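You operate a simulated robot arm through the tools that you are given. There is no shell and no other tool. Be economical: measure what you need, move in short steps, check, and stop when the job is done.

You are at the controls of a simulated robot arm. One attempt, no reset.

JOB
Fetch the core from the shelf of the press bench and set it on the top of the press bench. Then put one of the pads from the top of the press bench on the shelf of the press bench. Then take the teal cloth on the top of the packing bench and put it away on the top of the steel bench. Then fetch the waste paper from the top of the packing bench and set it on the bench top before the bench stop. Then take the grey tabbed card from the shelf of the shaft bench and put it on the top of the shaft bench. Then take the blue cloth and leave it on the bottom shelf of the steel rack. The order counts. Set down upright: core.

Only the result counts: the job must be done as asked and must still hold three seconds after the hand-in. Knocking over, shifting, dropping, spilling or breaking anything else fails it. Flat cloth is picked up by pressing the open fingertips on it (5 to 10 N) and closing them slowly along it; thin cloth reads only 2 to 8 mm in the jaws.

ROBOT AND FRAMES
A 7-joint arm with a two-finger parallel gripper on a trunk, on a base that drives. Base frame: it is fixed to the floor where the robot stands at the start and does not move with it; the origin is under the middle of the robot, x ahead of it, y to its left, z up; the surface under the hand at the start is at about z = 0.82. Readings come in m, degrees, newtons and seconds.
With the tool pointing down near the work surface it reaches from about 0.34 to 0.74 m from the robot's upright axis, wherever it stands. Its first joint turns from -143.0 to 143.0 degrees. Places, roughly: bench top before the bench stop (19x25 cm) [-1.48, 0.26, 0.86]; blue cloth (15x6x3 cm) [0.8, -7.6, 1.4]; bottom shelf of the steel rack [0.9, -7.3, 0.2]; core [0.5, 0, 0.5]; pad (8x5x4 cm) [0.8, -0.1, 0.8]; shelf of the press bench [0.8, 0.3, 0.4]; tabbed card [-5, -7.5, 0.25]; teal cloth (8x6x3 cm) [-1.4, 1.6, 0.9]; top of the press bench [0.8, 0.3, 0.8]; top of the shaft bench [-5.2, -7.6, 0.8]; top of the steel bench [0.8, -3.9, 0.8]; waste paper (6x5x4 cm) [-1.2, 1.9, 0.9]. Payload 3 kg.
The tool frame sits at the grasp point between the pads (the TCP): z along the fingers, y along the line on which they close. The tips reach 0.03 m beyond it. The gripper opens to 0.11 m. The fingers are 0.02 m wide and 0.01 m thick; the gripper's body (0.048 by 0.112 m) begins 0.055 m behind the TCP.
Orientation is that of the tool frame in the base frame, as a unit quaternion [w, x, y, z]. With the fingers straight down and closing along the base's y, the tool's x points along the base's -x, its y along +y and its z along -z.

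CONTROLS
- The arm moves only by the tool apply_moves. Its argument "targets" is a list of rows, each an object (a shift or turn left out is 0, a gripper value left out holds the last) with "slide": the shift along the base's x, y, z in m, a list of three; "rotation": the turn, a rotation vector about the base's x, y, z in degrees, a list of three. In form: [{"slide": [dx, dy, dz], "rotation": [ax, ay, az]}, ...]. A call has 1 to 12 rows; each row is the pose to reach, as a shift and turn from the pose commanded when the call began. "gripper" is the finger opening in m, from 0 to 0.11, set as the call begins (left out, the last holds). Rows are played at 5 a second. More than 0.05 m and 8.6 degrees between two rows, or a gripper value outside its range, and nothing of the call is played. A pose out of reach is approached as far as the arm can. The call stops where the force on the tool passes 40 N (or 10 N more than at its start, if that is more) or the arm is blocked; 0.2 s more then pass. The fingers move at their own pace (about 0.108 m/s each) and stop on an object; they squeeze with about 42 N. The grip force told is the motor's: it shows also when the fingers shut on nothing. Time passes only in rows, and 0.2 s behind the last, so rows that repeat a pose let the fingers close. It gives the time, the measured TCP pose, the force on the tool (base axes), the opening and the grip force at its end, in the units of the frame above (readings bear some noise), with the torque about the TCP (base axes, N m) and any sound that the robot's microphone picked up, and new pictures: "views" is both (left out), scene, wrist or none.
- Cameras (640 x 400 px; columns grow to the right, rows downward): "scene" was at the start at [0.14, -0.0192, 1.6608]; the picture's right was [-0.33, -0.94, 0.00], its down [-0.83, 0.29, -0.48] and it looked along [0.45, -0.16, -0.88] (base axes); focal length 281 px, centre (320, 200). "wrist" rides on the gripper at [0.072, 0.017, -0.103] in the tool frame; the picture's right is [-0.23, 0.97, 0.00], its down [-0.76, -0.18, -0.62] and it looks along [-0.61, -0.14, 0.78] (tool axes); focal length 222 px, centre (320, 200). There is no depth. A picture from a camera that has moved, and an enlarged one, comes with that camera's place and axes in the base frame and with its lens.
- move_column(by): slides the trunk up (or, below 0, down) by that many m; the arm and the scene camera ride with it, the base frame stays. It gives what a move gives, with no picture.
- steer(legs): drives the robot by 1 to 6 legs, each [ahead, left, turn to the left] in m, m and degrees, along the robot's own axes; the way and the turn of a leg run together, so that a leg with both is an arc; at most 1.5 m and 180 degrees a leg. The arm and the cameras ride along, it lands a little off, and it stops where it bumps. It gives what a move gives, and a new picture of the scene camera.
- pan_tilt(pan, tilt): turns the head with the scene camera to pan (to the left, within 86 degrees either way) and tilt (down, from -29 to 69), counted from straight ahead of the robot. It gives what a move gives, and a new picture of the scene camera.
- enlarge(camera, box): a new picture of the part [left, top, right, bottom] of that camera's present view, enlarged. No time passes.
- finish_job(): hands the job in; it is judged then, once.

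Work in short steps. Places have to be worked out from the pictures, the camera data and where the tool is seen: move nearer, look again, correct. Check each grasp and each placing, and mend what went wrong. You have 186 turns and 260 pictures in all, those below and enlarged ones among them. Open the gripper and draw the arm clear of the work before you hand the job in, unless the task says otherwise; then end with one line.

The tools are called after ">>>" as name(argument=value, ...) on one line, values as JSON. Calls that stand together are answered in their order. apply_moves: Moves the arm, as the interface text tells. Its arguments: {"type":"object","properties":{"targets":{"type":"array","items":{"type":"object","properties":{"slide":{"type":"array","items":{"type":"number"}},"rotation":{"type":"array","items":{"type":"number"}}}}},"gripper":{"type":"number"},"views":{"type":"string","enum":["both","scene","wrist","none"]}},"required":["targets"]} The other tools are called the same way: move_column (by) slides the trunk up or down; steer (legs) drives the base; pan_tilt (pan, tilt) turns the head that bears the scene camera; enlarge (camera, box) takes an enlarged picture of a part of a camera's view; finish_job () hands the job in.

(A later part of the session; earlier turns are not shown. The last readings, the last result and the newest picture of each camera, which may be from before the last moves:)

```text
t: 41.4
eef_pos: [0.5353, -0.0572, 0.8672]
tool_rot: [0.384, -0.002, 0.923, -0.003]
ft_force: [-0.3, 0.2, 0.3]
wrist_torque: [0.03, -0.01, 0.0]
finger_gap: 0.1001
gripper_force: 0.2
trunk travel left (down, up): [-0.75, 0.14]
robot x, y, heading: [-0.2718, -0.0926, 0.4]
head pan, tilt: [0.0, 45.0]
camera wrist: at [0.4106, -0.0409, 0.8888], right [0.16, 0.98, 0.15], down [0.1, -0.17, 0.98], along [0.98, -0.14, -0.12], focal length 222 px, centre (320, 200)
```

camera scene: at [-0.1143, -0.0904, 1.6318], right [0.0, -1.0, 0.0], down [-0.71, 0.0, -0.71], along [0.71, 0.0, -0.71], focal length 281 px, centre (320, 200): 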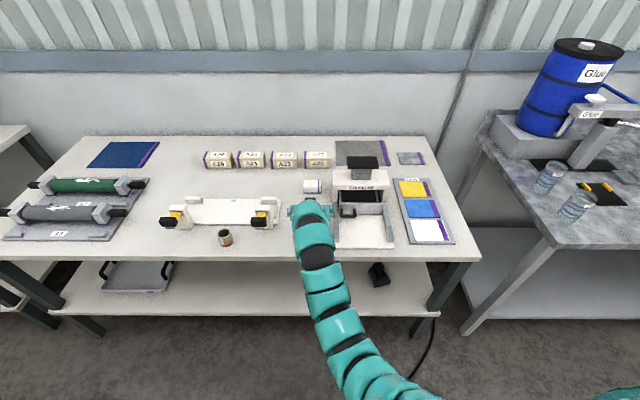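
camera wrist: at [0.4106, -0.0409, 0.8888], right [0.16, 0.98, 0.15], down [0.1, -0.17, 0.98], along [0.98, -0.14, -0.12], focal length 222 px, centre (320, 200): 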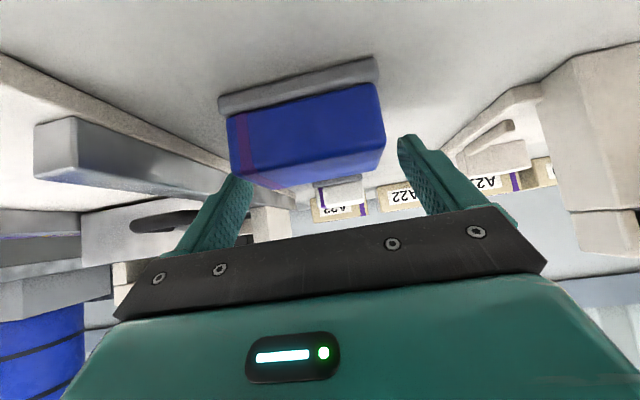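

Fingers straddle the pad evenly. 4 mm lower and close.

>>> apply_moves(targets=[{"slide": [0.004, 0, -0.004]}], views="none")

>>> apply_moves(targets=[{"slide": [0, 0, 0]}, {"slide": [0, 0, 0]}, {"slide": [0, 0, 0]}], views="wrist", gripper=0)

```text
t: 41.8
eef_pos: [0.5393, -0.0587, 0.8619]
tool_rot: [0.382, -0.002, 0.924, -0.003]
ft_force: [-0.5, 0.1, 0.1]
wrist_torque: [-0.01, 0.01, 0.01]
finger_gap: 0.1001
gripper_force: 0.0
trunk travel left (down, up): [-0.75, 0.14]
robot x, y, heading: [-0.2759, -0.0903, -0.0]
head pan, tilt: [0.0, 45.0]
```

```text
t: 42.5
eef_pos: [0.538, -0.0587, 0.8632]
tool_rot: [0.383, -0.003, 0.924, -0.003]
ft_force: [0.6, -0.1, 2.0]
wrist_torque: [0.12, 0.12, -0.03]
finger_gap: 0.0701
gripper_force: 42.1
trunk travel left (down, up): [-0.75, 0.14]
robot x, y, heading: [-0.2756, -0.0941, 0.5]
head pan, tilt: [0.0, 45.0]
camera wrist: at [0.4146, -0.0419, 0.8849], right [0.16, 0.98, 0.15], down [0.1, -0.17, 0.98], along [0.98, -0.14, -0.12], focal length 222 px, centre (320, 200)
```

wrist: 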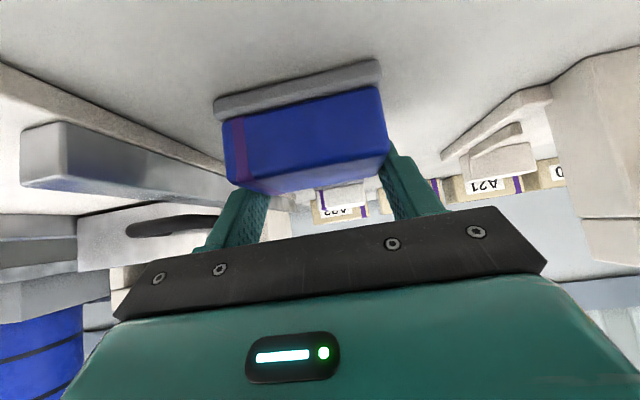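

Gripped at 70 mm. Lift a bit and see whether the grey plate stays.

>>> apply_moves(targets=[{"slide": [0, 0, 0.015]}, {"slide": [0, 0, 0.04]}], views="wrist")

```text
t: 43.1
eef_pos: [0.5382, -0.0565, 0.9041]
tool_rot: [0.383, -0.002, 0.924, -0.003]
ft_force: [-0.4, 0.4, -0.9]
wrist_torque: [0.02, -0.01, 0.0]
finger_gap: 0.0704
gripper_force: 41.7
trunk travel left (down, up): [-0.75, 0.14]
robot x, y, heading: [-0.2737, -0.095, -0.0]
head pan, tilt: [0.0, 45.0]
camera wrist: at [0.4138, -0.0402, 0.9262], right [0.16, 0.98, 0.15], down [0.1, -0.17, 0.98], along [0.98, -0.14, -0.12], focal length 222 px, centre (320, 200)
```

wrist: 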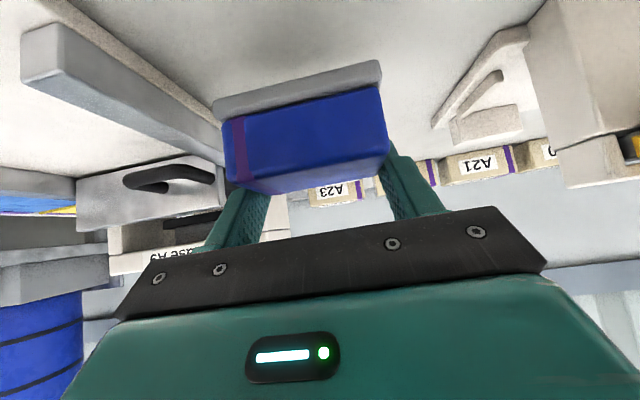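

The plate is the pad's own base. Back out, lower the trunk by 0.46 m, and drive in over the shelf.

>>> steer(legs=[[-0.36, 0, 0]])

>>> move_column(by=-0.4)

>>> move_column(by=-0.05)

>>> pan_tilt(pan=0, tilt=30)

```text
t: 45.5
eef_pos: [0.164, -0.0607, 0.9033]
tool_rot: [0.383, 0.0, 0.924, -0.004]
ft_force: [0.3, -0.6, -1.1]
wrist_torque: [-0.01, -0.02, 0.01]
finger_gap: 0.0702
gripper_force: 42.0
trunk travel left (down, up): [-0.75, 0.14]
robot x, y, heading: [-0.6505, -0.0945, -0.2]
head pan, tilt: [0.0, 45.0]
camera scene: at [-0.4907, -0.0917, 1.6321], right [0.0, -1.0, 0.0], down [-0.71, 0.0, -0.71], along [0.71, 0.0, -0.71], focal length 281 px, centre (320, 200)
```

scene: 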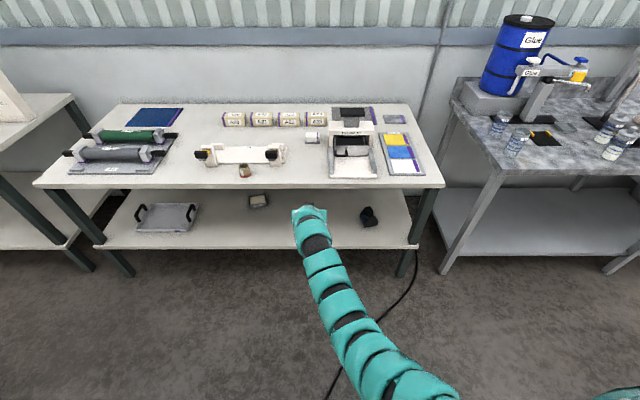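

```text
t: 49.4
eef_pos: [0.1632, -0.0614, 0.5035]
tool_rot: [0.382, 0.0, 0.924, -0.005]
ft_force: [-0.8, -0.5, -1.2]
wrist_torque: [0.02, -0.04, -0.01]
finger_gap: 0.0702
gripper_force: 41.9
trunk travel left (down, up): [-0.35, 0.54]
robot x, y, heading: [-0.6528, -0.0957, -0.1]
head pan, tilt: [0.0, 45.0]
```

```text
t: 50.3
eef_pos: [0.1648, -0.0628, 0.4537]
tool_rot: [0.383, 0.0, 0.924, -0.005]
ft_force: [-0.5, 0.1, -0.9]
wrist_torque: [-0.02, 0.0, -0.01]
finger_gap: 0.0705
gripper_force: 42.0
trunk travel left (down, up): [-0.3, 0.59]
robot x, y, heading: [-0.6519, -0.096, -0.3]
head pan, tilt: [0.0, 45.0]
```

```text
t: 51.0
eef_pos: [0.1646, -0.0614, 0.453]
tool_rot: [0.382, 0.0, 0.924, -0.005]
ft_force: [0.6, 0.1, -0.5]
wrist_torque: [0.01, -0.01, 0.01]
finger_gap: 0.0703
gripper_force: 42.0
trunk travel left (down, up): [-0.3, 0.59]
robot x, y, heading: [-0.6508, -0.0972, -0.1]
head pan, tilt: [0.0, 30.0]
camera scene: at [-0.4807, -0.0917, 1.2045], right [0.0, -1.0, 0.0], down [-0.5, 0.0, -0.87], along [0.87, 0.0, -0.5], focal length 281 px, centre (320, 200)
```

scene: 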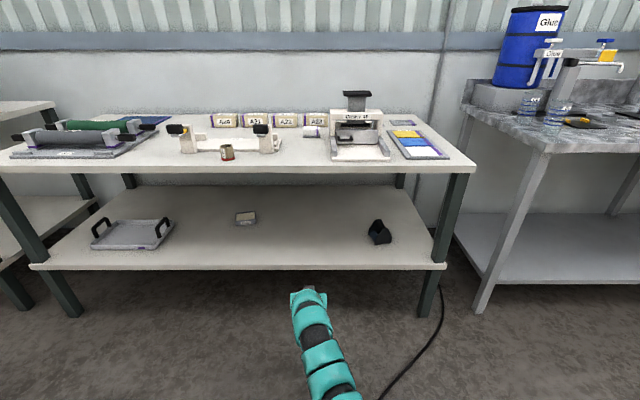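

Clear path; drive in.

>>> steer(legs=[[0.38, 0, 0]])

>>> apply_moves(targets=[{"slide": [0.01, 0, -0.02]}, {"slide": [0.02, 0, -0.036]}, {"slide": [0.02, 0, -0.041]}, {"slide": [0.02, 0, -0.045]}], views="wrist")

```text
t: 53.5
eef_pos: [0.5462, -0.0545, 0.4529]
tool_rot: [0.382, -0.004, 0.924, -0.003]
ft_force: [0.3, 0.1, 0.1]
wrist_torque: [0.0, 0.0, -0.09]
finger_gap: 0.0702
gripper_force: 41.6
trunk travel left (down, up): [-0.3, 0.59]
robot x, y, heading: [-0.2666, -0.0939, 0.4]
head pan, tilt: [0.0, 30.0]
camera scene: at [-0.0989, -0.0894, 1.2046], right [0.01, -1.0, 0.0], down [-0.5, 0.0, -0.87], along [0.87, 0.01, -0.5], focal length 281 px, centre (320, 200)
```

scene: 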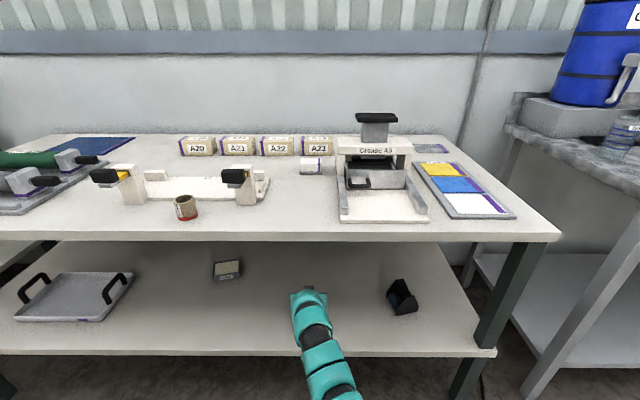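

```text
t: 54.5
eef_pos: [0.5665, -0.0555, 0.4095]
tool_rot: [0.383, -0.003, 0.924, -0.004]
ft_force: [0.1, 1.4, -1.6]
wrist_torque: [0.02, 0.0, 0.0]
finger_gap: 0.0704
gripper_force: 42.4
trunk travel left (down, up): [-0.3, 0.59]
robot x, y, heading: [-0.2669, -0.0927, 0.3]
head pan, tilt: [0.0, 30.0]
camera wrist: at [0.4416, -0.0382, 0.4312], right [0.16, 0.98, 0.15], down [0.1, -0.17, 0.98], along [0.98, -0.14, -0.12], focal length 222 px, centre (320, 200)
```

wrist: 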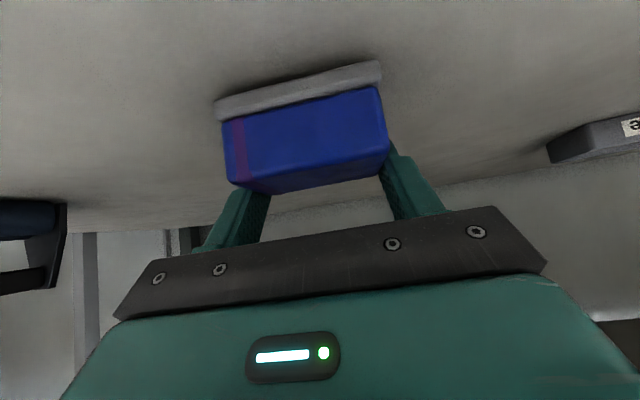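

Almost down; continue in small steps until contact.

>>> apply_moves(targets=[{"slide": [0, 0, -0.003]}, {"slide": [0, 0, -0.006]}, {"slide": [0, 0, -0.009]}], views="none")

```text
t: 55.3
eef_pos: [0.5662, -0.0546, 0.4025]
tool_rot: [0.386, -0.003, 0.923, -0.002]
ft_force: [-1.0, 1.0, 10.5]
wrist_torque: [0.44, 0.47, 0.0]
finger_gap: 0.0704
gripper_force: 42.3
trunk travel left (down, up): [-0.3, 0.59]
robot x, y, heading: [-0.2667, -0.0925, 0.6]
head pan, tilt: [0.0, 30.0]
```

Contact. Release and retreat.

>>> apply_moves(targets=[{"slide": [0, 0, 0.002]}, {"slide": [0, 0, 0.002]}, {"slide": [0, 0, 0.002]}], gripper=0.105, views="none")

>>> apply_moves(targets=[{"slide": [-0.03, 0, 0.025]}, {"slide": [-0.065, 0, 0.055]}, {"slide": [-0.1, 0, 0.07]}, {"slide": [-0.14, 0, 0.07]}])

```text
t: 56.1
eef_pos: [0.5667, -0.0562, 0.4019]
tool_rot: [0.383, -0.003, 0.924, -0.004]
ft_force: [0.3, -0.3, 0.0]
wrist_torque: [0.01, -0.01, -0.03]
finger_gap: 0.1052
gripper_force: 0.0
trunk travel left (down, up): [-0.3, 0.59]
robot x, y, heading: [-0.2667, -0.0972, 0.4]
head pan, tilt: [0.0, 30.0]
```

```text
t: 57.1
eef_pos: [0.4272, -0.0557, 0.4698]
tool_rot: [0.383, -0.002, 0.924, -0.004]
ft_force: [-1.1, 0.4, -0.9]
wrist_torque: [0.02, 0.01, 0.02]
finger_gap: 0.105
gripper_force: 0.0
trunk travel left (down, up): [-0.3, 0.59]
robot x, y, heading: [-0.2655, -0.0882, 0.6]
head pan, tilt: [0.0, 30.0]
camera scene: at [-0.0989, -0.0895, 1.2046], right [0.01, -1.0, 0.0], down [-0.5, 0.0, -0.87], along [0.87, 0.01, -0.5], focal length 281 px, centre (320, 200)
camera wrist: at [0.3028, -0.04, 0.492], right [0.16, 0.98, 0.15], down [0.1, -0.17, 0.98], along [0.98, -0.14, -0.12], focal length 222 px, centre (320, 200)
```

scene: 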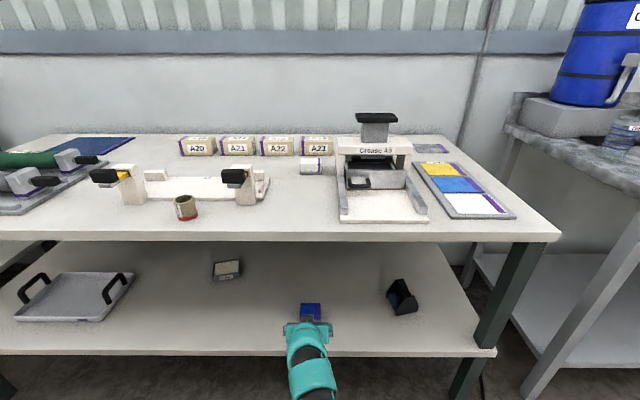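
wrist: 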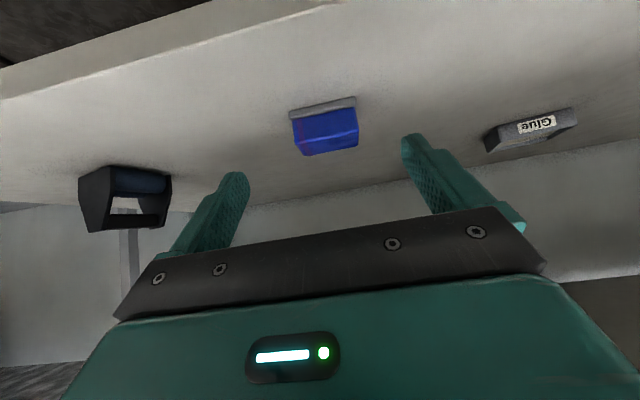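

Pad is on the shelf. Back out, raise the trunk, and bring the tool upright and close.

>>> steer(legs=[[-0.35, 0, 0]])

>>> move_column(by=0.4)

>>> move_column(by=0.1)

>>> apply_moves(targets=[{"slide": [-0.01, 0, 0.03], "rotation": [0, 7.5, 0]}, {"slide": [-0.02, 0, 0.05], "rotation": [0, 15, 0]}, {"slide": [-0.03, 0, 0.07], "rotation": [0, 22.5, 0]}, {"slide": [-0.04, 0, 0.1], "rotation": [0, 30, 0]}, {"slide": [-0.06, 0, 0.12], "rotation": [0, 37.5, 0]}, {"slide": [-0.08, 0, 0.14], "rotation": [0, 45, 0]}], views="none")

>>> pan_tilt(pan=80, tilt=30)

```text
t: 59.3
eef_pos: [0.0781, -0.0584, 0.4705]
tool_rot: [0.383, -0.002, 0.924, -0.003]
ft_force: [0.2, 0.0, -0.6]
wrist_torque: [-0.01, 0.02, -0.01]
finger_gap: 0.105
gripper_force: 0.0
trunk travel left (down, up): [-0.3, 0.59]
robot x, y, heading: [-0.6155, -0.0928, 0.1]
head pan, tilt: [0.0, 30.0]
camera scene: at [-0.4477, -0.0916, 1.2046], right [0.01, -1.0, 0.0], down [-0.5, 0.0, -0.87], along [0.87, 0.0, -0.5], focal length 281 px, centre (320, 200)
```

scene: 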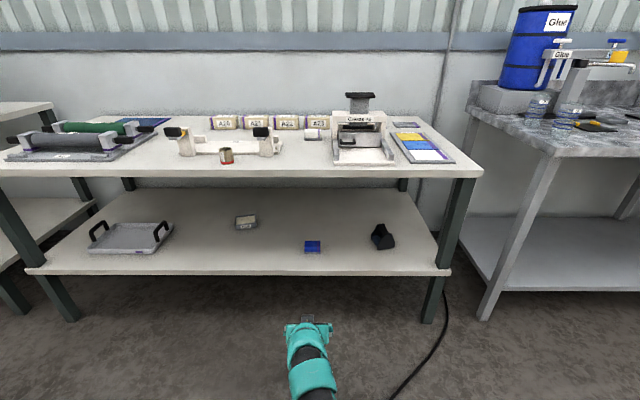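

```text
t: 63.1
eef_pos: [0.08, -0.0587, 0.8691]
tool_rot: [0.383, -0.003, 0.924, -0.003]
ft_force: [0.6, 0.2, 0.3]
wrist_torque: [-0.02, -0.01, 0.03]
finger_gap: 0.1049
gripper_force: 0.0
trunk travel left (down, up): [-0.7, 0.19]
robot x, y, heading: [-0.6142, -0.0919, 0.2]
head pan, tilt: [0.0, 30.0]
```

```text
t: 64.5
eef_pos: [0.0779, -0.0593, 0.9695]
tool_rot: [0.383, -0.002, 0.924, -0.004]
ft_force: [0.4, -0.6, 0.5]
wrist_torque: [-0.04, 0.01, 0.0]
finger_gap: 0.105
gripper_force: 0.2
trunk travel left (down, up): [-0.8, 0.09]
robot x, y, heading: [-0.6188, -0.0947, 0.5]
head pan, tilt: [0.0, 30.0]
```

```text
t: 65.9
eef_pos: [0.0266, -0.0613, 1.0731]
tool_rot: [0.089, -0.004, 0.996, -0.002]
ft_force: [0.8, -0.4, 0.1]
wrist_torque: [0.02, 0.02, -0.01]
finger_gap: 0.1051
gripper_force: 0.1
out of reach, approached as far as the arm can: row 5, 6
trunk travel left (down, up): [-0.8, 0.09]
robot x, y, heading: [-0.6167, -0.0938, 0.6]
head pan, tilt: [0.0, 30.0]
```

```text
t: 67.4
eef_pos: [0.0264, -0.0601, 1.0731]
tool_rot: [0.09, -0.005, 0.996, -0.003]
ft_force: [0.8, -0.5, 0.6]
wrist_torque: [0.0, 0.03, 0.0]
finger_gap: 0.105
gripper_force: 0.0
trunk travel left (down, up): [-0.8, 0.09]
robot x, y, heading: [-0.6195, -0.0978, 0.2]
head pan, tilt: [80.0, 30.0]
camera scene: at [-0.5229, -0.0029, 1.7046], right [0.99, -0.17, 0.0], down [-0.08, -0.49, -0.87], along [0.15, 0.85, -0.5], focal length 281 px, centre (320, 200)
```

scene: 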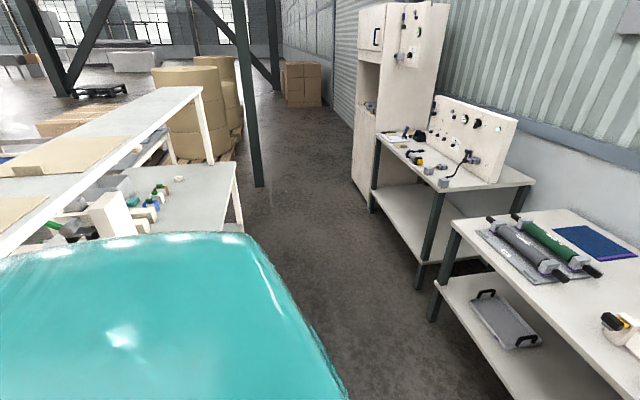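

Turn 90° left to face along the aisle and look.

>>> steer(legs=[[0, 0, 90]])

>>> pan_tilt(pan=60, tilt=30)

```text
t: 71.6
eef_pos: [-0.6493, 0.5469, 1.0742]
tool_rot: [-0.066, 0.706, -0.703, -0.062]
ft_force: [0.9, 1.0, 0.2]
wrist_torque: [0.0, 0.01, -0.01]
finger_gap: 0.105
gripper_force: 0.1
trunk travel left (down, up): [-0.8, 0.09]
robot x, y, heading: [-0.6158, -0.098, 89.8]
head pan, tilt: [80.0, 30.0]
camera scene: at [-0.7075, 0.0035, 1.7046], right [0.17, 0.98, 0.0], down [0.49, -0.09, -0.87], along [-0.85, 0.15, -0.5], focal length 281 px, centre (320, 200)
```

scene: 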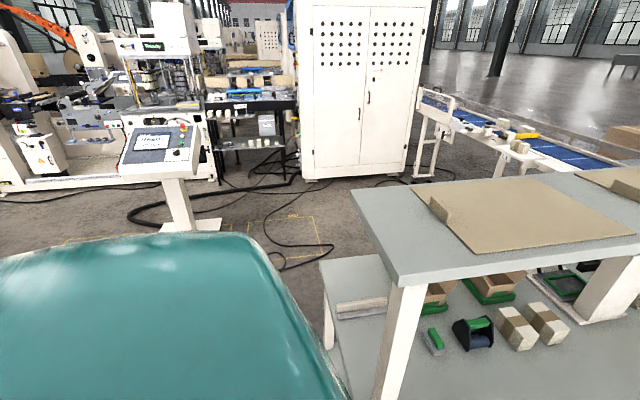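

```text
t: 72.5
eef_pos: [-0.649, 0.5499, 1.0735]
tool_rot: [-0.065, 0.705, -0.703, -0.062]
ft_force: [0.7, -0.2, -0.3]
wrist_torque: [0.03, 0.02, 0.01]
finger_gap: 0.105
gripper_force: 0.1
trunk travel left (down, up): [-0.8, 0.09]
robot x, y, heading: [-0.6159, -0.0921, 90.1]
head pan, tilt: [60.0, 30.0]
camera scene: at [-0.6967, 0.0329, 1.7046], right [0.5, 0.87, 0.0], down [0.43, -0.25, -0.87], along [-0.75, 0.43, -0.5], focal length 281 px, centre (320, 200)
```

scene: 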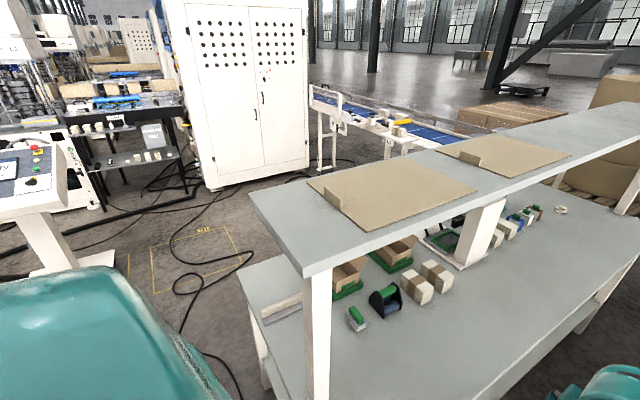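

The packing bench (front edge ≈ x -0.8) has an overhead shelf. I shift away from it and drive along the aisle, then look left at the cloth.

>>> steer(legs=[[0, -0.35, 0], [1.4, 0, 0]])

>>> pan_tilt(pan=80, tilt=35)

```text
t: 81.2
eef_pos: [-0.3096, 1.9438, 1.0738]
tool_rot: [-0.065, 0.705, -0.704, -0.062]
ft_force: [0.6, 0.5, -0.2]
wrist_torque: [-0.06, 0.0, -0.02]
finger_gap: 0.1052
gripper_force: 0.1
trunk travel left (down, up): [-0.8, 0.09]
robot x, y, heading: [-0.2768, 1.2993, 89.9]
head pan, tilt: [60.0, 30.0]
camera scene: at [-0.3563, 1.4285, 1.7046], right [0.5, 0.87, 0.0], down [0.43, -0.25, -0.87], along [-0.75, 0.43, -0.5], focal length 281 px, centre (320, 200)
```

scene: 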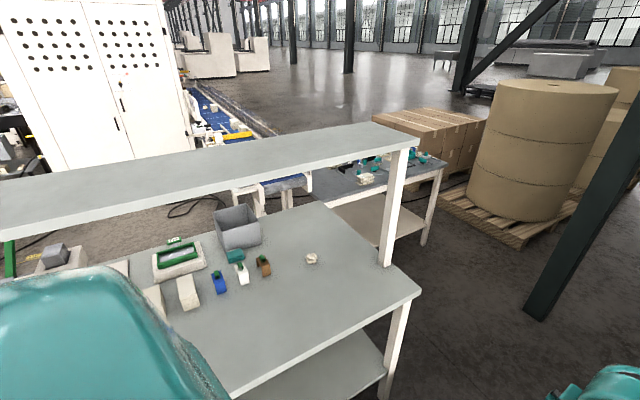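

```text
t: 82.1
eef_pos: [-0.3084, 1.9443, 1.0733]
tool_rot: [-0.065, 0.705, -0.703, -0.062]
ft_force: [-0.4, -0.1, 0.7]
wrist_torque: [0.0, 0.01, 0.01]
finger_gap: 0.1049
gripper_force: 0.2
trunk travel left (down, up): [-0.8, 0.09]
robot x, y, heading: [-0.276, 1.2985, 89.8]
head pan, tilt: [80.0, 35.0]
camera scene: at [-0.3647, 1.3983, 1.6968], right [0.17, 0.98, 0.0], down [0.56, -0.1, -0.82], along [-0.81, 0.14, -0.57], focal length 281 px, centre (320, 200)
```

scene: 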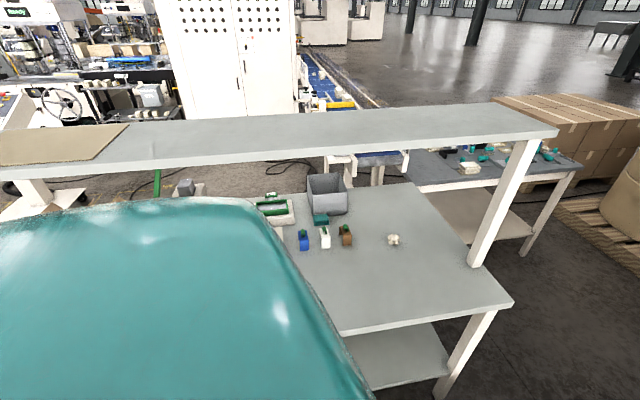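

>>> enlarge(camera="scene", box=[240, 160, 520, 335])

```text
2.29 times, centred on (380, 248) of scene
camera zoom: at [-0.3647, 1.3983, 1.6968], right [0.17, 0.98, 0.0], down [0.56, -0.1, -0.82], along [-0.81, 0.14, -0.57], focal length 642 px, centre (183, 91)
```

zoom: 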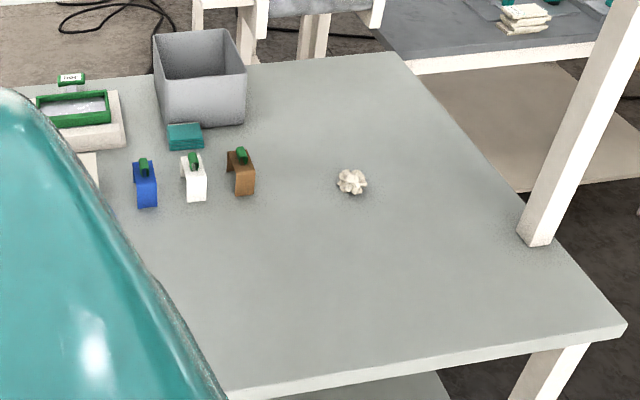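

Cloth (teal block) ≈ (-1.364, 1.575), paper ≈ (-1.184, 1.855). Overhead shelf is at x -1.0…-1.26, z ≈ 1.4. I lower the hand and trunk a bit, then turn to face the bench.

>>> apply_moves(targets=[{"slide": [0.01, -0.04, -0.02]}, {"slide": [0.02, -0.08, -0.03]}], views="none")

>>> steer(legs=[[0, 0, 90], [0, -0.25, 0]])

>>> pan_tilt(pan=0, tilt=38)

```text
t: 82.7
eef_pos: [-0.2866, 1.8661, 1.0449]
tool_rot: [-0.065, 0.704, -0.704, -0.062]
ft_force: [-0.5, -0.1, 0.9]
wrist_torque: [0.0, 0.0, 0.02]
finger_gap: 0.1051
gripper_force: 0.1
trunk travel left (down, up): [-0.8, 0.09]
robot x, y, heading: [-0.2772, 1.2978, 90.0]
head pan, tilt: [80.0, 35.0]
```

```text
t: 88.2
eef_pos: [-0.8352, 1.5561, 1.0425]
tool_rot: [-0.003, 0.996, -0.017, -0.09]
ft_force: [-0.6, 0.5, -1.0]
wrist_torque: [0.0, 0.02, 0.02]
finger_gap: 0.105
gripper_force: 0.0
trunk travel left (down, up): [-0.8, 0.09]
robot x, y, heading: [-0.2677, 1.5504, 177.8]
head pan, tilt: [80.0, 35.0]
camera scene: at [-0.3686, 1.4665, 1.6969], right [-0.98, 0.21, 0.0], down [0.12, 0.56, -0.82], along [-0.17, -0.8, -0.57], focal length 281 px, centre (320, 200)
```

scene: 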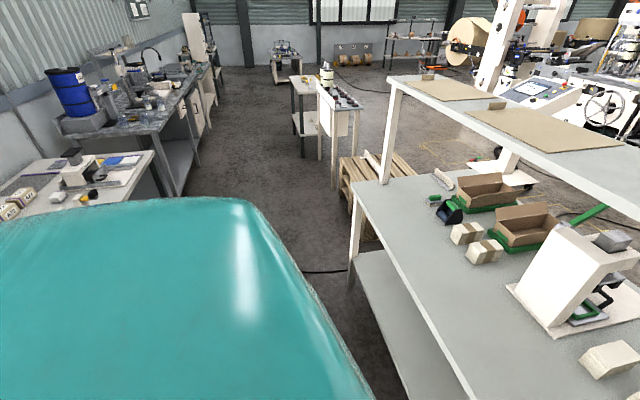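

```text
t: 89.8
eef_pos: [-0.8351, 1.5538, 1.0433]
tool_rot: [-0.005, 0.996, -0.017, -0.09]
ft_force: [-0.1, 0.3, 0.5]
wrist_torque: [-0.02, -0.02, 0.0]
finger_gap: 0.1051
gripper_force: 0.1
trunk travel left (down, up): [-0.8, 0.09]
robot x, y, heading: [-0.2668, 1.5461, 178.0]
head pan, tilt: [0.0, 38.0]
camera scene: at [-0.4365, 1.5542, 1.6923], right [0.04, 1.0, 0.0], down [0.62, -0.02, -0.79], along [-0.79, 0.03, -0.62], focal length 281 px, centre (320, 200)
```

scene: 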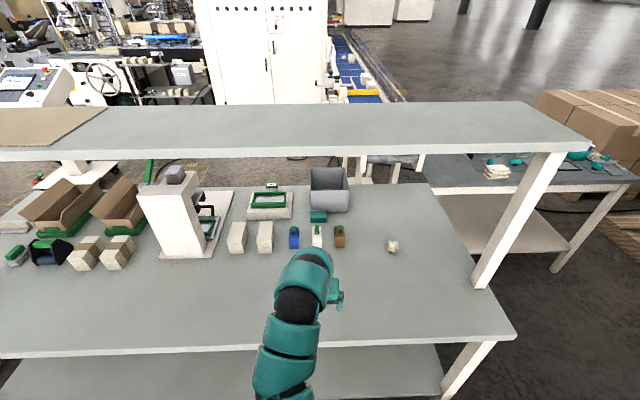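

>>> enlarge(camera="scene", box=[230, 160, 410, 272])

```text
3.56 times, centred on (320, 216) of scene
camera zoom: at [-0.4365, 1.5542, 1.6923], right [0.04, 1.0, 0.0], down [0.62, -0.02, -0.79], along [-0.79, 0.03, -0.62], focal length 998 px, centre (320, 143)
```

zoom: 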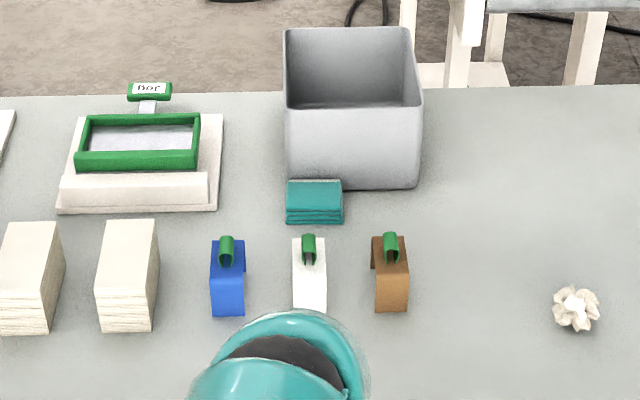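

The arm top is only ~0.15 m above the TCP, so it fits beneath the shelf. Drive closer to the bench and shift y with it.

>>> steer(legs=[[0.23, -0.02, 2]])

>>> apply_moves(targets=[{"slide": [-0.04, 0, -0.02]}, {"slide": [-0.08, 0, -0.04]}, {"slide": [-0.12, 0, -0.05]}])

```text
t: 91.5
eef_pos: [-1.0748, 1.5576, 1.0429]
tool_rot: [-0.002, 0.996, 0.002, -0.089]
ft_force: [-0.1, 0.0, -0.5]
wrist_torque: [-0.02, -0.01, 0.0]
finger_gap: 0.105
gripper_force: 0.2
trunk travel left (down, up): [-0.8, 0.09]
robot x, y, heading: [-0.5076, 1.5659, -179.9]
head pan, tilt: [0.0, 38.0]
camera scene: at [-0.6767, 1.572, 1.6921], right [0.0, 1.0, 0.0], down [0.62, 0.0, -0.79], along [-0.79, 0.0, -0.62], focal length 281 px, centre (320, 200)
```

scene: 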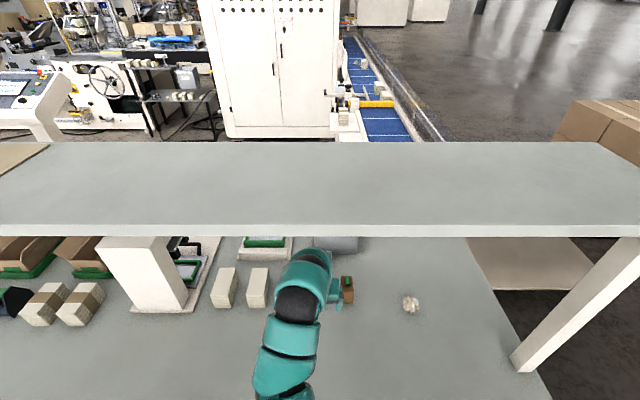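

```text
t: 92.3
eef_pos: [-1.1962, 1.5578, 0.9912]
tool_rot: [-0.003, 0.996, 0.001, -0.089]
ft_force: [0.0, 0.7, -0.2]
wrist_torque: [-0.01, -0.03, 0.01]
finger_gap: 0.1053
gripper_force: 0.0
trunk travel left (down, up): [-0.8, 0.09]
robot x, y, heading: [-0.5073, 1.5699, -179.7]
head pan, tilt: [0.0, 38.0]
camera scene: at [-0.6771, 1.5725, 1.692], right [0.0, 1.0, 0.0], down [0.62, 0.0, -0.79], along [-0.79, 0.0, -0.62], focal length 281 px, centre (320, 200)
camera wrist: at [-1.1059, 1.5402, 1.0793], right [-0.22, -0.97, 0.04], down [-0.64, 0.17, 0.75], along [-0.74, 0.14, -0.66], focal length 222 px, centre (320, 200)
```

scene: 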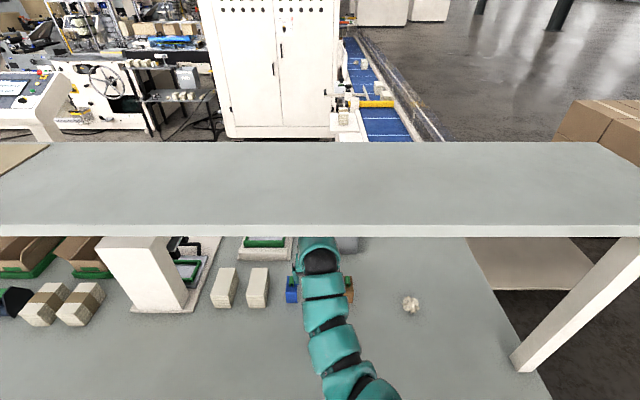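
wrist: 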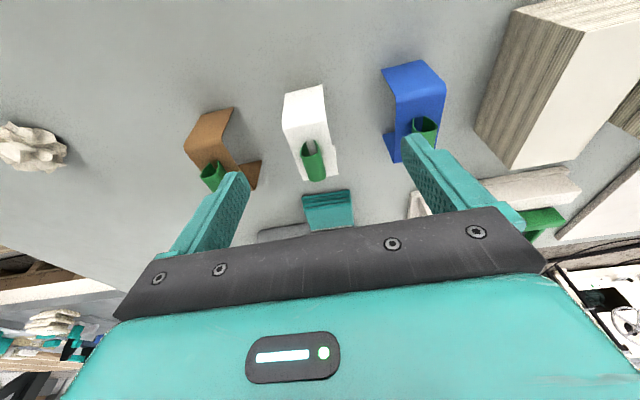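

Cloth ahead at about (-1.355, 1.577). Extend above it at the same height.

>>> apply_moves(targets=[{"slide": [-0.04, 0.01, 0]}, {"slide": [-0.08, 0.02, 0]}, {"slide": [-0.12, 0.02, -0.01]}, {"slide": [-0.145, 0.02, -0.02]}], views="wrist")

```text
t: 93.3
eef_pos: [-1.3142, 1.575, 0.9831]
tool_rot: [-0.002, 0.996, 0.001, -0.09]
ft_force: [0.9, 0.1, 0.1]
wrist_torque: [-0.01, 0.01, -0.01]
finger_gap: 0.1051
gripper_force: 0.0
out of reach, approached as far as the arm can: row 4
trunk travel left (down, up): [-0.8, 0.09]
robot x, y, heading: [-0.5054, 1.5694, -179.8]
head pan, tilt: [0.0, 38.0]
camera wrist: at [-1.2233, 1.5572, 1.0719], right [-0.22, -0.97, 0.04], down [-0.64, 0.17, 0.75], along [-0.74, 0.14, -0.66], focal length 222 px, centre (320, 200)
```

wrist: 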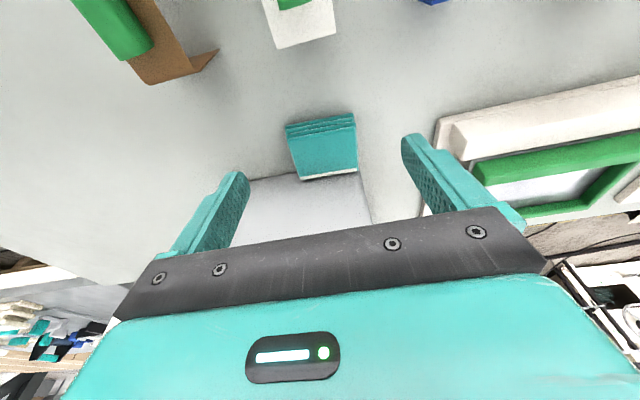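

Drive 3 cm closer, then go down.

>>> steer(legs=[[0.035, 0, 0]])

>>> apply_moves(targets=[{"slide": [-0.005, 0.002, -0.03]}, {"slide": [-0.01, 0.002, -0.06]}], views="wrist")

```text
t: 94.2
eef_pos: [-1.3502, 1.5723, 0.9811]
tool_rot: [-0.002, 0.996, 0.002, -0.089]
ft_force: [0.3, -0.6, -0.5]
wrist_torque: [-0.02, -0.03, -0.01]
finger_gap: 0.1052
gripper_force: 0.1
trunk travel left (down, up): [-0.8, 0.09]
robot x, y, heading: [-0.543, 1.5675, -179.8]
head pan, tilt: [0.0, 38.0]
camera scene: at [-0.7145, 1.5719, 1.6919], right [0.0, 1.0, 0.0], down [0.62, 0.0, -0.79], along [-0.79, 0.0, -0.62], focal length 281 px, centre (320, 200)
```

scene: 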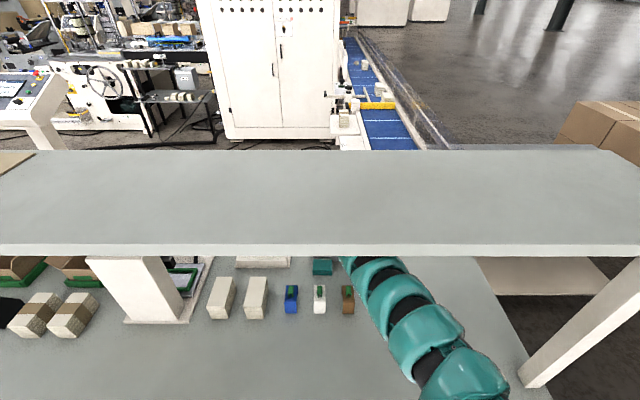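

```text
t: 94.8
eef_pos: [-1.3435, 1.5745, 0.937]
tool_rot: [-0.002, 0.996, 0.001, -0.089]
ft_force: [-0.5, -0.1, 0.5]
wrist_torque: [0.01, -0.03, 0.03]
finger_gap: 0.1049
gripper_force: 0.2
out of reach, approached as far as the arm can: row 1, 2
trunk travel left (down, up): [-0.8, 0.09]
robot x, y, heading: [-0.544, 1.5675, -179.7]
head pan, tilt: [0.0, 38.0]
camera wrist: at [-1.2522, 1.5574, 1.0259], right [-0.22, -0.97, 0.04], down [-0.64, 0.17, 0.75], along [-0.74, 0.14, -0.66], focal length 222 px, centre (320, 200)
```

wrist: 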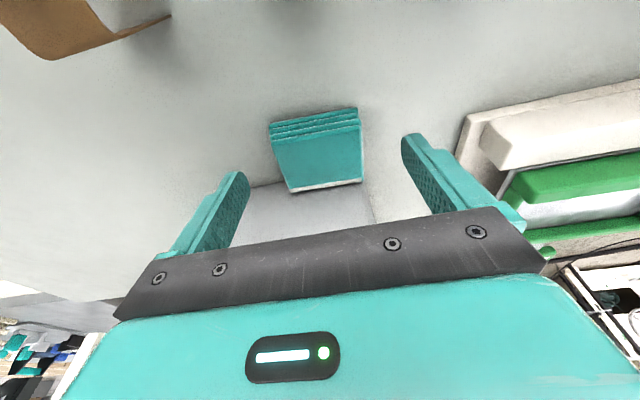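

Reach shrinks as the hand lowers, so raise the hand again and lower with the trunk instead.

>>> apply_moves(targets=[{"slide": [-0.005, 0, 0.025]}, {"slide": [-0.012, 0, 0.05]}], views="none")

>>> move_column(by=-0.06)

>>> apply_moves(targets=[{"slide": [0, 0, 0]}], views="wrist")

```text
t: 95.4
eef_pos: [-1.355, 1.5723, 0.9868]
tool_rot: [-0.002, 0.996, 0.002, -0.089]
ft_force: [1.1, -0.3, -0.1]
wrist_torque: [0.04, 0.03, -0.01]
finger_gap: 0.1048
gripper_force: 0.1
trunk travel left (down, up): [-0.8, 0.09]
robot x, y, heading: [-0.5421, 1.5724, -180.0]
head pan, tilt: [0.0, 38.0]
```

```text
t: 96.4
eef_pos: [-1.355, 1.5721, 0.9275]
tool_rot: [-0.002, 0.996, 0.002, -0.09]
ft_force: [0.1, 0.0, -0.2]
wrist_torque: [0.02, 0.0, -0.01]
finger_gap: 0.1052
gripper_force: 0.0
trunk travel left (down, up): [-0.74, 0.15]
robot x, y, heading: [-0.5418, 1.5685, -179.9]
head pan, tilt: [0.0, 38.0]
```

```text
t: 96.8
eef_pos: [-1.3551, 1.5725, 0.9261]
tool_rot: [-0.003, 0.996, 0.001, -0.09]
ft_force: [0.3, -0.3, -0.5]
wrist_torque: [-0.03, 0.04, 0.0]
finger_gap: 0.1053
gripper_force: 0.1
trunk travel left (down, up): [-0.74, 0.15]
robot x, y, heading: [-0.5436, 1.5687, -179.9]
head pan, tilt: [0.0, 38.0]
camera wrist: at [-1.2653, 1.5553, 1.0158], right [-0.22, -0.97, 0.04], down [-0.64, 0.17, 0.75], along [-0.74, 0.14, -0.66], focal length 222 px, centre (320, 200)
```

wrist: 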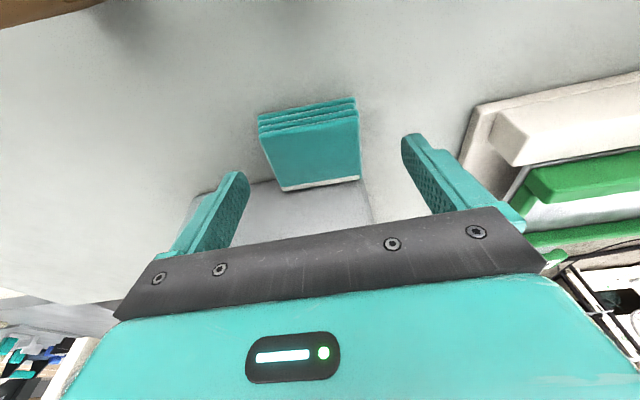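

Aligned. Nudge y and lower the trunk 3 cm to bench level, then look.

>>> apply_moves(targets=[{"slide": [0.0, 0.004, 0]}], views="none")

>>> move_column(by=-0.032)

>>> apply_moves(targets=[{"slide": [0, 0, 0]}], views="wrist")

```text
t: 97.2
eef_pos: [-1.354, 1.5762, 0.926]
tool_rot: [-0.003, 0.996, 0.002, -0.089]
ft_force: [0.3, -0.2, -0.3]
wrist_torque: [-0.01, -0.02, 0.02]
finger_gap: 0.1047
gripper_force: 0.1
trunk travel left (down, up): [-0.74, 0.15]
robot x, y, heading: [-0.5425, 1.5692, -179.8]
head pan, tilt: [0.0, 38.0]
```

```text
t: 98.0
eef_pos: [-1.3547, 1.5761, 0.8942]
tool_rot: [-0.002, 0.996, 0.002, -0.09]
ft_force: [-0.8, -0.1, 0.4]
wrist_torque: [0.02, 0.01, -0.01]
finger_gap: 0.105
gripper_force: 0.1
trunk travel left (down, up): [-0.708, 0.182]
robot x, y, heading: [-0.545, 1.5724, -179.7]
head pan, tilt: [0.0, 38.0]
```

```text
t: 98.4
eef_pos: [-1.3547, 1.5768, 0.8939]
tool_rot: [-0.003, 0.996, 0.001, -0.089]
ft_force: [0.2, -0.2, -0.7]
wrist_torque: [-0.03, -0.01, -0.03]
finger_gap: 0.1052
gripper_force: 0.0
trunk travel left (down, up): [-0.708, 0.182]
robot x, y, heading: [-0.542, 1.5705, -179.8]
head pan, tilt: [0.0, 38.0]
camera wrist: at [-1.2651, 1.5591, 0.9835], right [-0.22, -0.97, 0.04], down [-0.64, 0.17, 0.75], along [-0.74, 0.14, -0.66], focal length 222 px, centre (320, 200)
```

wrist: 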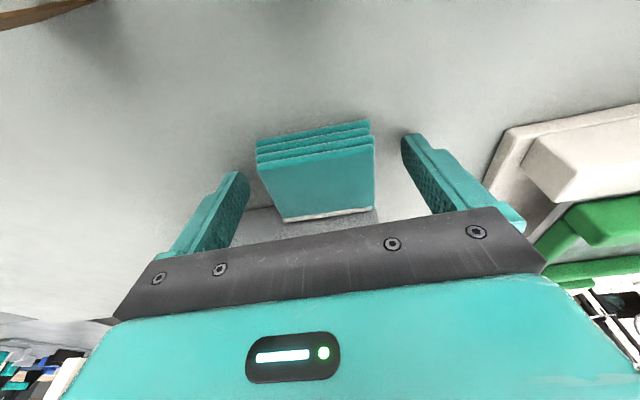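

Fingers straddle the stack. Close.

>>> apply_moves(targets=[{"slide": [0, 0, 0]}, {"slide": [0, 0, 0]}, {"slide": [0, 0, 0]}, {"slide": [0, 0, 0]}], gripper=0, views="wrist")

```text
t: 99.4
eef_pos: [-1.3549, 1.5767, 0.8944]
tool_rot: [-0.003, 0.996, 0.002, -0.089]
ft_force: [0.3, 0.2, 0.6]
wrist_torque: [-0.01, -0.01, -0.03]
finger_gap: 0.0709
gripper_force: 41.9
trunk travel left (down, up): [-0.708, 0.182]
robot x, y, heading: [-0.5465, 1.57, -179.9]
head pan, tilt: [0.0, 38.0]
camera wrist: at [-1.2651, 1.559, 0.9835], right [-0.22, -0.97, 0.04], down [-0.64, 0.17, 0.75], along [-0.74, 0.14, -0.66], focal length 222 px, centre (320, 200)
```

wrist: 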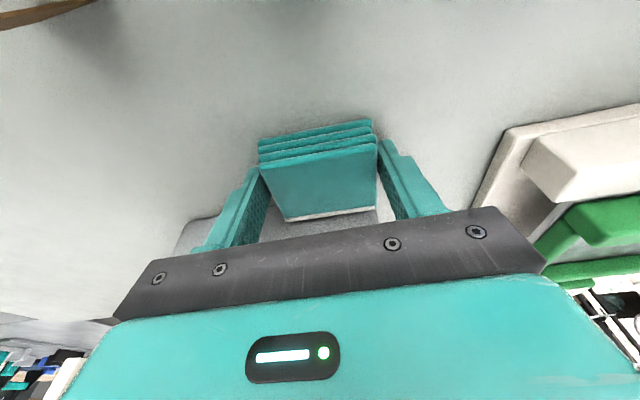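

Rigid-ish grip at 71 mm. Lift with the trunk and check.

>>> move_column(by=0.1)

>>> apply_moves(targets=[{"slide": [0, 0, 0]}])

```text
t: 100.7
eef_pos: [-1.3552, 1.5751, 0.994]
tool_rot: [-0.003, 0.996, 0.002, -0.09]
ft_force: [0.4, -0.1, -0.1]
wrist_torque: [-0.01, -0.01, 0.01]
finger_gap: 0.0712
gripper_force: 42.1
trunk travel left (down, up): [-0.808, 0.082]
robot x, y, heading: [-0.5445, 1.5684, -179.8]
head pan, tilt: [0.0, 38.0]
```

```text
t: 101.1
eef_pos: [-1.3553, 1.5765, 0.9937]
tool_rot: [-0.002, 0.996, 0.002, -0.09]
ft_force: [-0.7, 0.3, -0.8]
wrist_torque: [0.02, -0.01, 0.02]
finger_gap: 0.071
gripper_force: 42.2
trunk travel left (down, up): [-0.808, 0.082]
robot x, y, heading: [-0.5445, 1.5683, -179.9]
head pan, tilt: [0.0, 38.0]
camera scene: at [-0.7116, 1.5718, 1.7002], right [0.0, 1.0, 0.0], down [0.62, 0.0, -0.79], along [-0.79, 0.0, -0.62], focal length 281 px, centre (320, 200)
camera wrist: at [-1.2652, 1.5591, 1.0833], right [-0.22, -0.97, 0.04], down [-0.64, 0.17, 0.75], along [-0.74, 0.14, -0.66], focal length 222 px, centre (320, 200)
```

scene: 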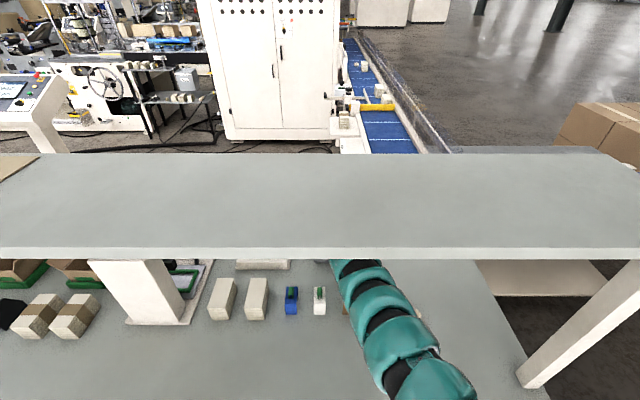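
wrist: 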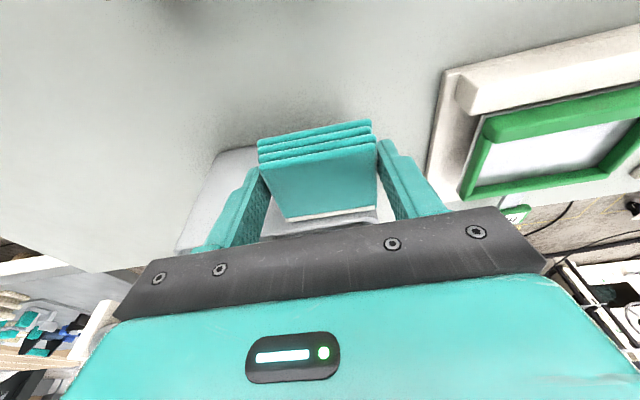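

Cloth held. Back out from under the shelf, tuck the arm and look down the aisle.

>>> steer(legs=[[-0.32, 0, 0]])

>>> apply_moves(targets=[{"slide": [0.05, 0, 0.01]}, {"slide": [0.1, 0, 0.02]}, {"slide": [0.15, 0, 0.03]}, {"slide": [0.2, 0, 0.04]}], views="none")

>>> steer(legs=[[0, 0, 90]])

```text
t: 103.2
eef_pos: [-1.0323, 1.5753, 0.9955]
tool_rot: [-0.002, 0.996, 0.003, -0.09]
ft_force: [0.0, -0.3, -0.5]
wrist_torque: [0.02, 0.02, 0.0]
finger_gap: 0.0711
gripper_force: 42.2
trunk travel left (down, up): [-0.808, 0.082]
robot x, y, heading: [-0.2206, 1.5703, -180.2]
head pan, tilt: [0.0, 38.0]
camera scene: at [-0.3893, 1.5724, 1.7004], right [0.0, 1.0, 0.0], down [0.62, 0.0, -0.79], along [-0.79, 0.0, -0.62], focal length 281 px, centre (320, 200)
```

scene: 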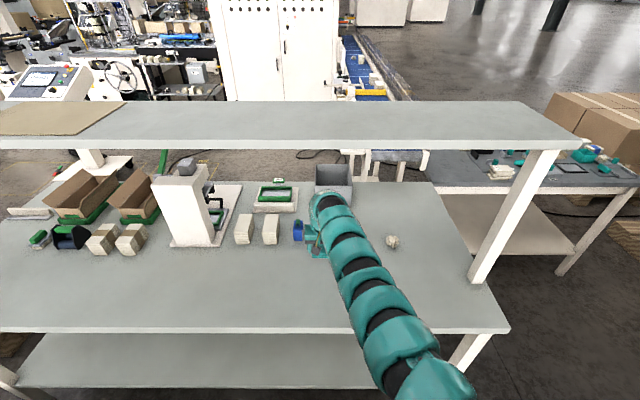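

```text
refused: row 1 steps farther than a row can; nothing moved
```

```text
t: 107.5
eef_pos: [-0.2137, 0.7577, 0.9943]
tool_rot: [0.062, 0.697, 0.712, -0.065]
ft_force: [-0.2, 0.1, -0.7]
wrist_torque: [-0.03, 0.02, 0.0]
finger_gap: 0.0707
gripper_force: 42.1
trunk travel left (down, up): [-0.808, 0.082]
robot x, y, heading: [-0.2189, 1.5722, -88.9]
head pan, tilt: [0.0, 38.0]
camera scene: at [-0.2202, 1.4062, 1.7002], right [-1.0, -0.02, 0.0], down [-0.01, 0.62, -0.79], along [0.02, -0.79, -0.62], focal length 281 px, centre (320, 200)
```

scene: 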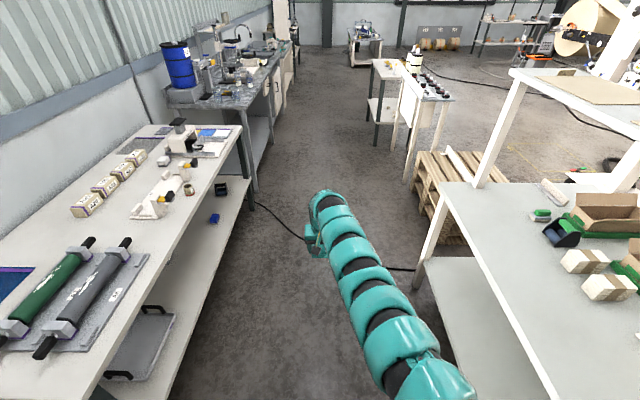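

Tuck the arm and drive along the lane x ≈ -0.2 toward the steel bench.

>>> apply_moves(targets=[{"slide": [0, 0.045, 0.01]}, {"slide": [0, 0.09, 0.02]}, {"slide": [0, 0.135, 0.03]}, {"slide": [0, 0.18, 0.04]}, {"slide": [0, 0.21, 0.05]}], views="none")

>>> steer(legs=[[1.5, 0, -1], [1.5, 0, 0]])

```text
t: 108.7
eef_pos: [-0.2146, 0.9689, 1.0465]
tool_rot: [0.064, 0.697, 0.712, -0.064]
ft_force: [-1.2, -0.7, 0.4]
wrist_torque: [-0.01, -0.01, 0.02]
finger_gap: 0.071
gripper_force: 42.1
trunk travel left (down, up): [-0.808, 0.082]
robot x, y, heading: [-0.2256, 1.5734, -88.7]
head pan, tilt: [0.0, 38.0]
```

```text
t: 123.5
eef_pos: [-0.2202, -2.1028, 1.0464]
tool_rot: [0.062, 0.708, 0.7, -0.067]
ft_force: [-0.2, -0.2, -0.5]
wrist_torque: [0.01, -0.02, 0.01]
finger_gap: 0.0707
gripper_force: 41.3
trunk travel left (down, up): [-0.808, 0.082]
robot x, y, heading: [-0.2084, -1.5034, -90.9]
head pan, tilt: [0.0, 38.0]
camera scene: at [-0.2127, -1.6654, 1.7002], right [-1.0, 0.01, 0.0], down [0.01, 0.62, -0.79], along [-0.01, -0.79, -0.62], focal length 281 px, centre (320, 200)
```

scene: 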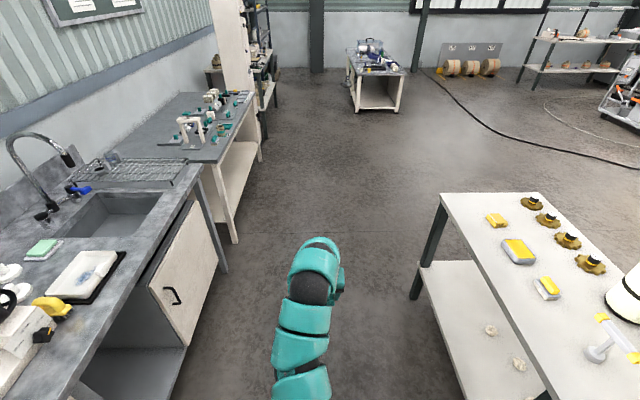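

Steel bench is ahead on the left (y -3.2…-4.7, front x ≈ 0.42). Drive to its middle and turn to face it.

>>> steer(legs=[[1.5, 0, 0], [0.8, 0, 1], [0, -0.05, 90]])

```text
t: 138.6
eef_pos: [0.3491, -3.8533, 1.0452]
tool_rot: [0.089, 0.002, 0.996, -0.003]
ft_force: [-0.2, 0.6, -0.9]
wrist_torque: [0.0, 0.01, -0.01]
finger_gap: 0.0709
gripper_force: 42.1
trunk travel left (down, up): [-0.808, 0.082]
robot x, y, heading: [-0.2522, -3.8485, -0.5]
head pan, tilt: [0.0, 38.0]
camera scene: at [-0.0871, -3.8457, 1.7002], right [-0.01, -1.0, 0.0], down [-0.62, 0.0, -0.79], along [0.79, 0.0, -0.62], focal length 281 px, centre (320, 200)
```

scene: 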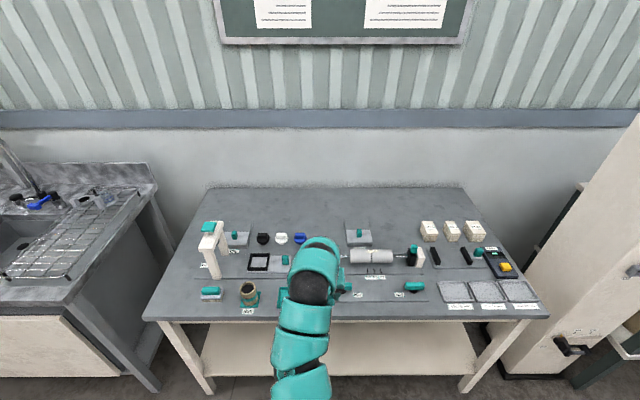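

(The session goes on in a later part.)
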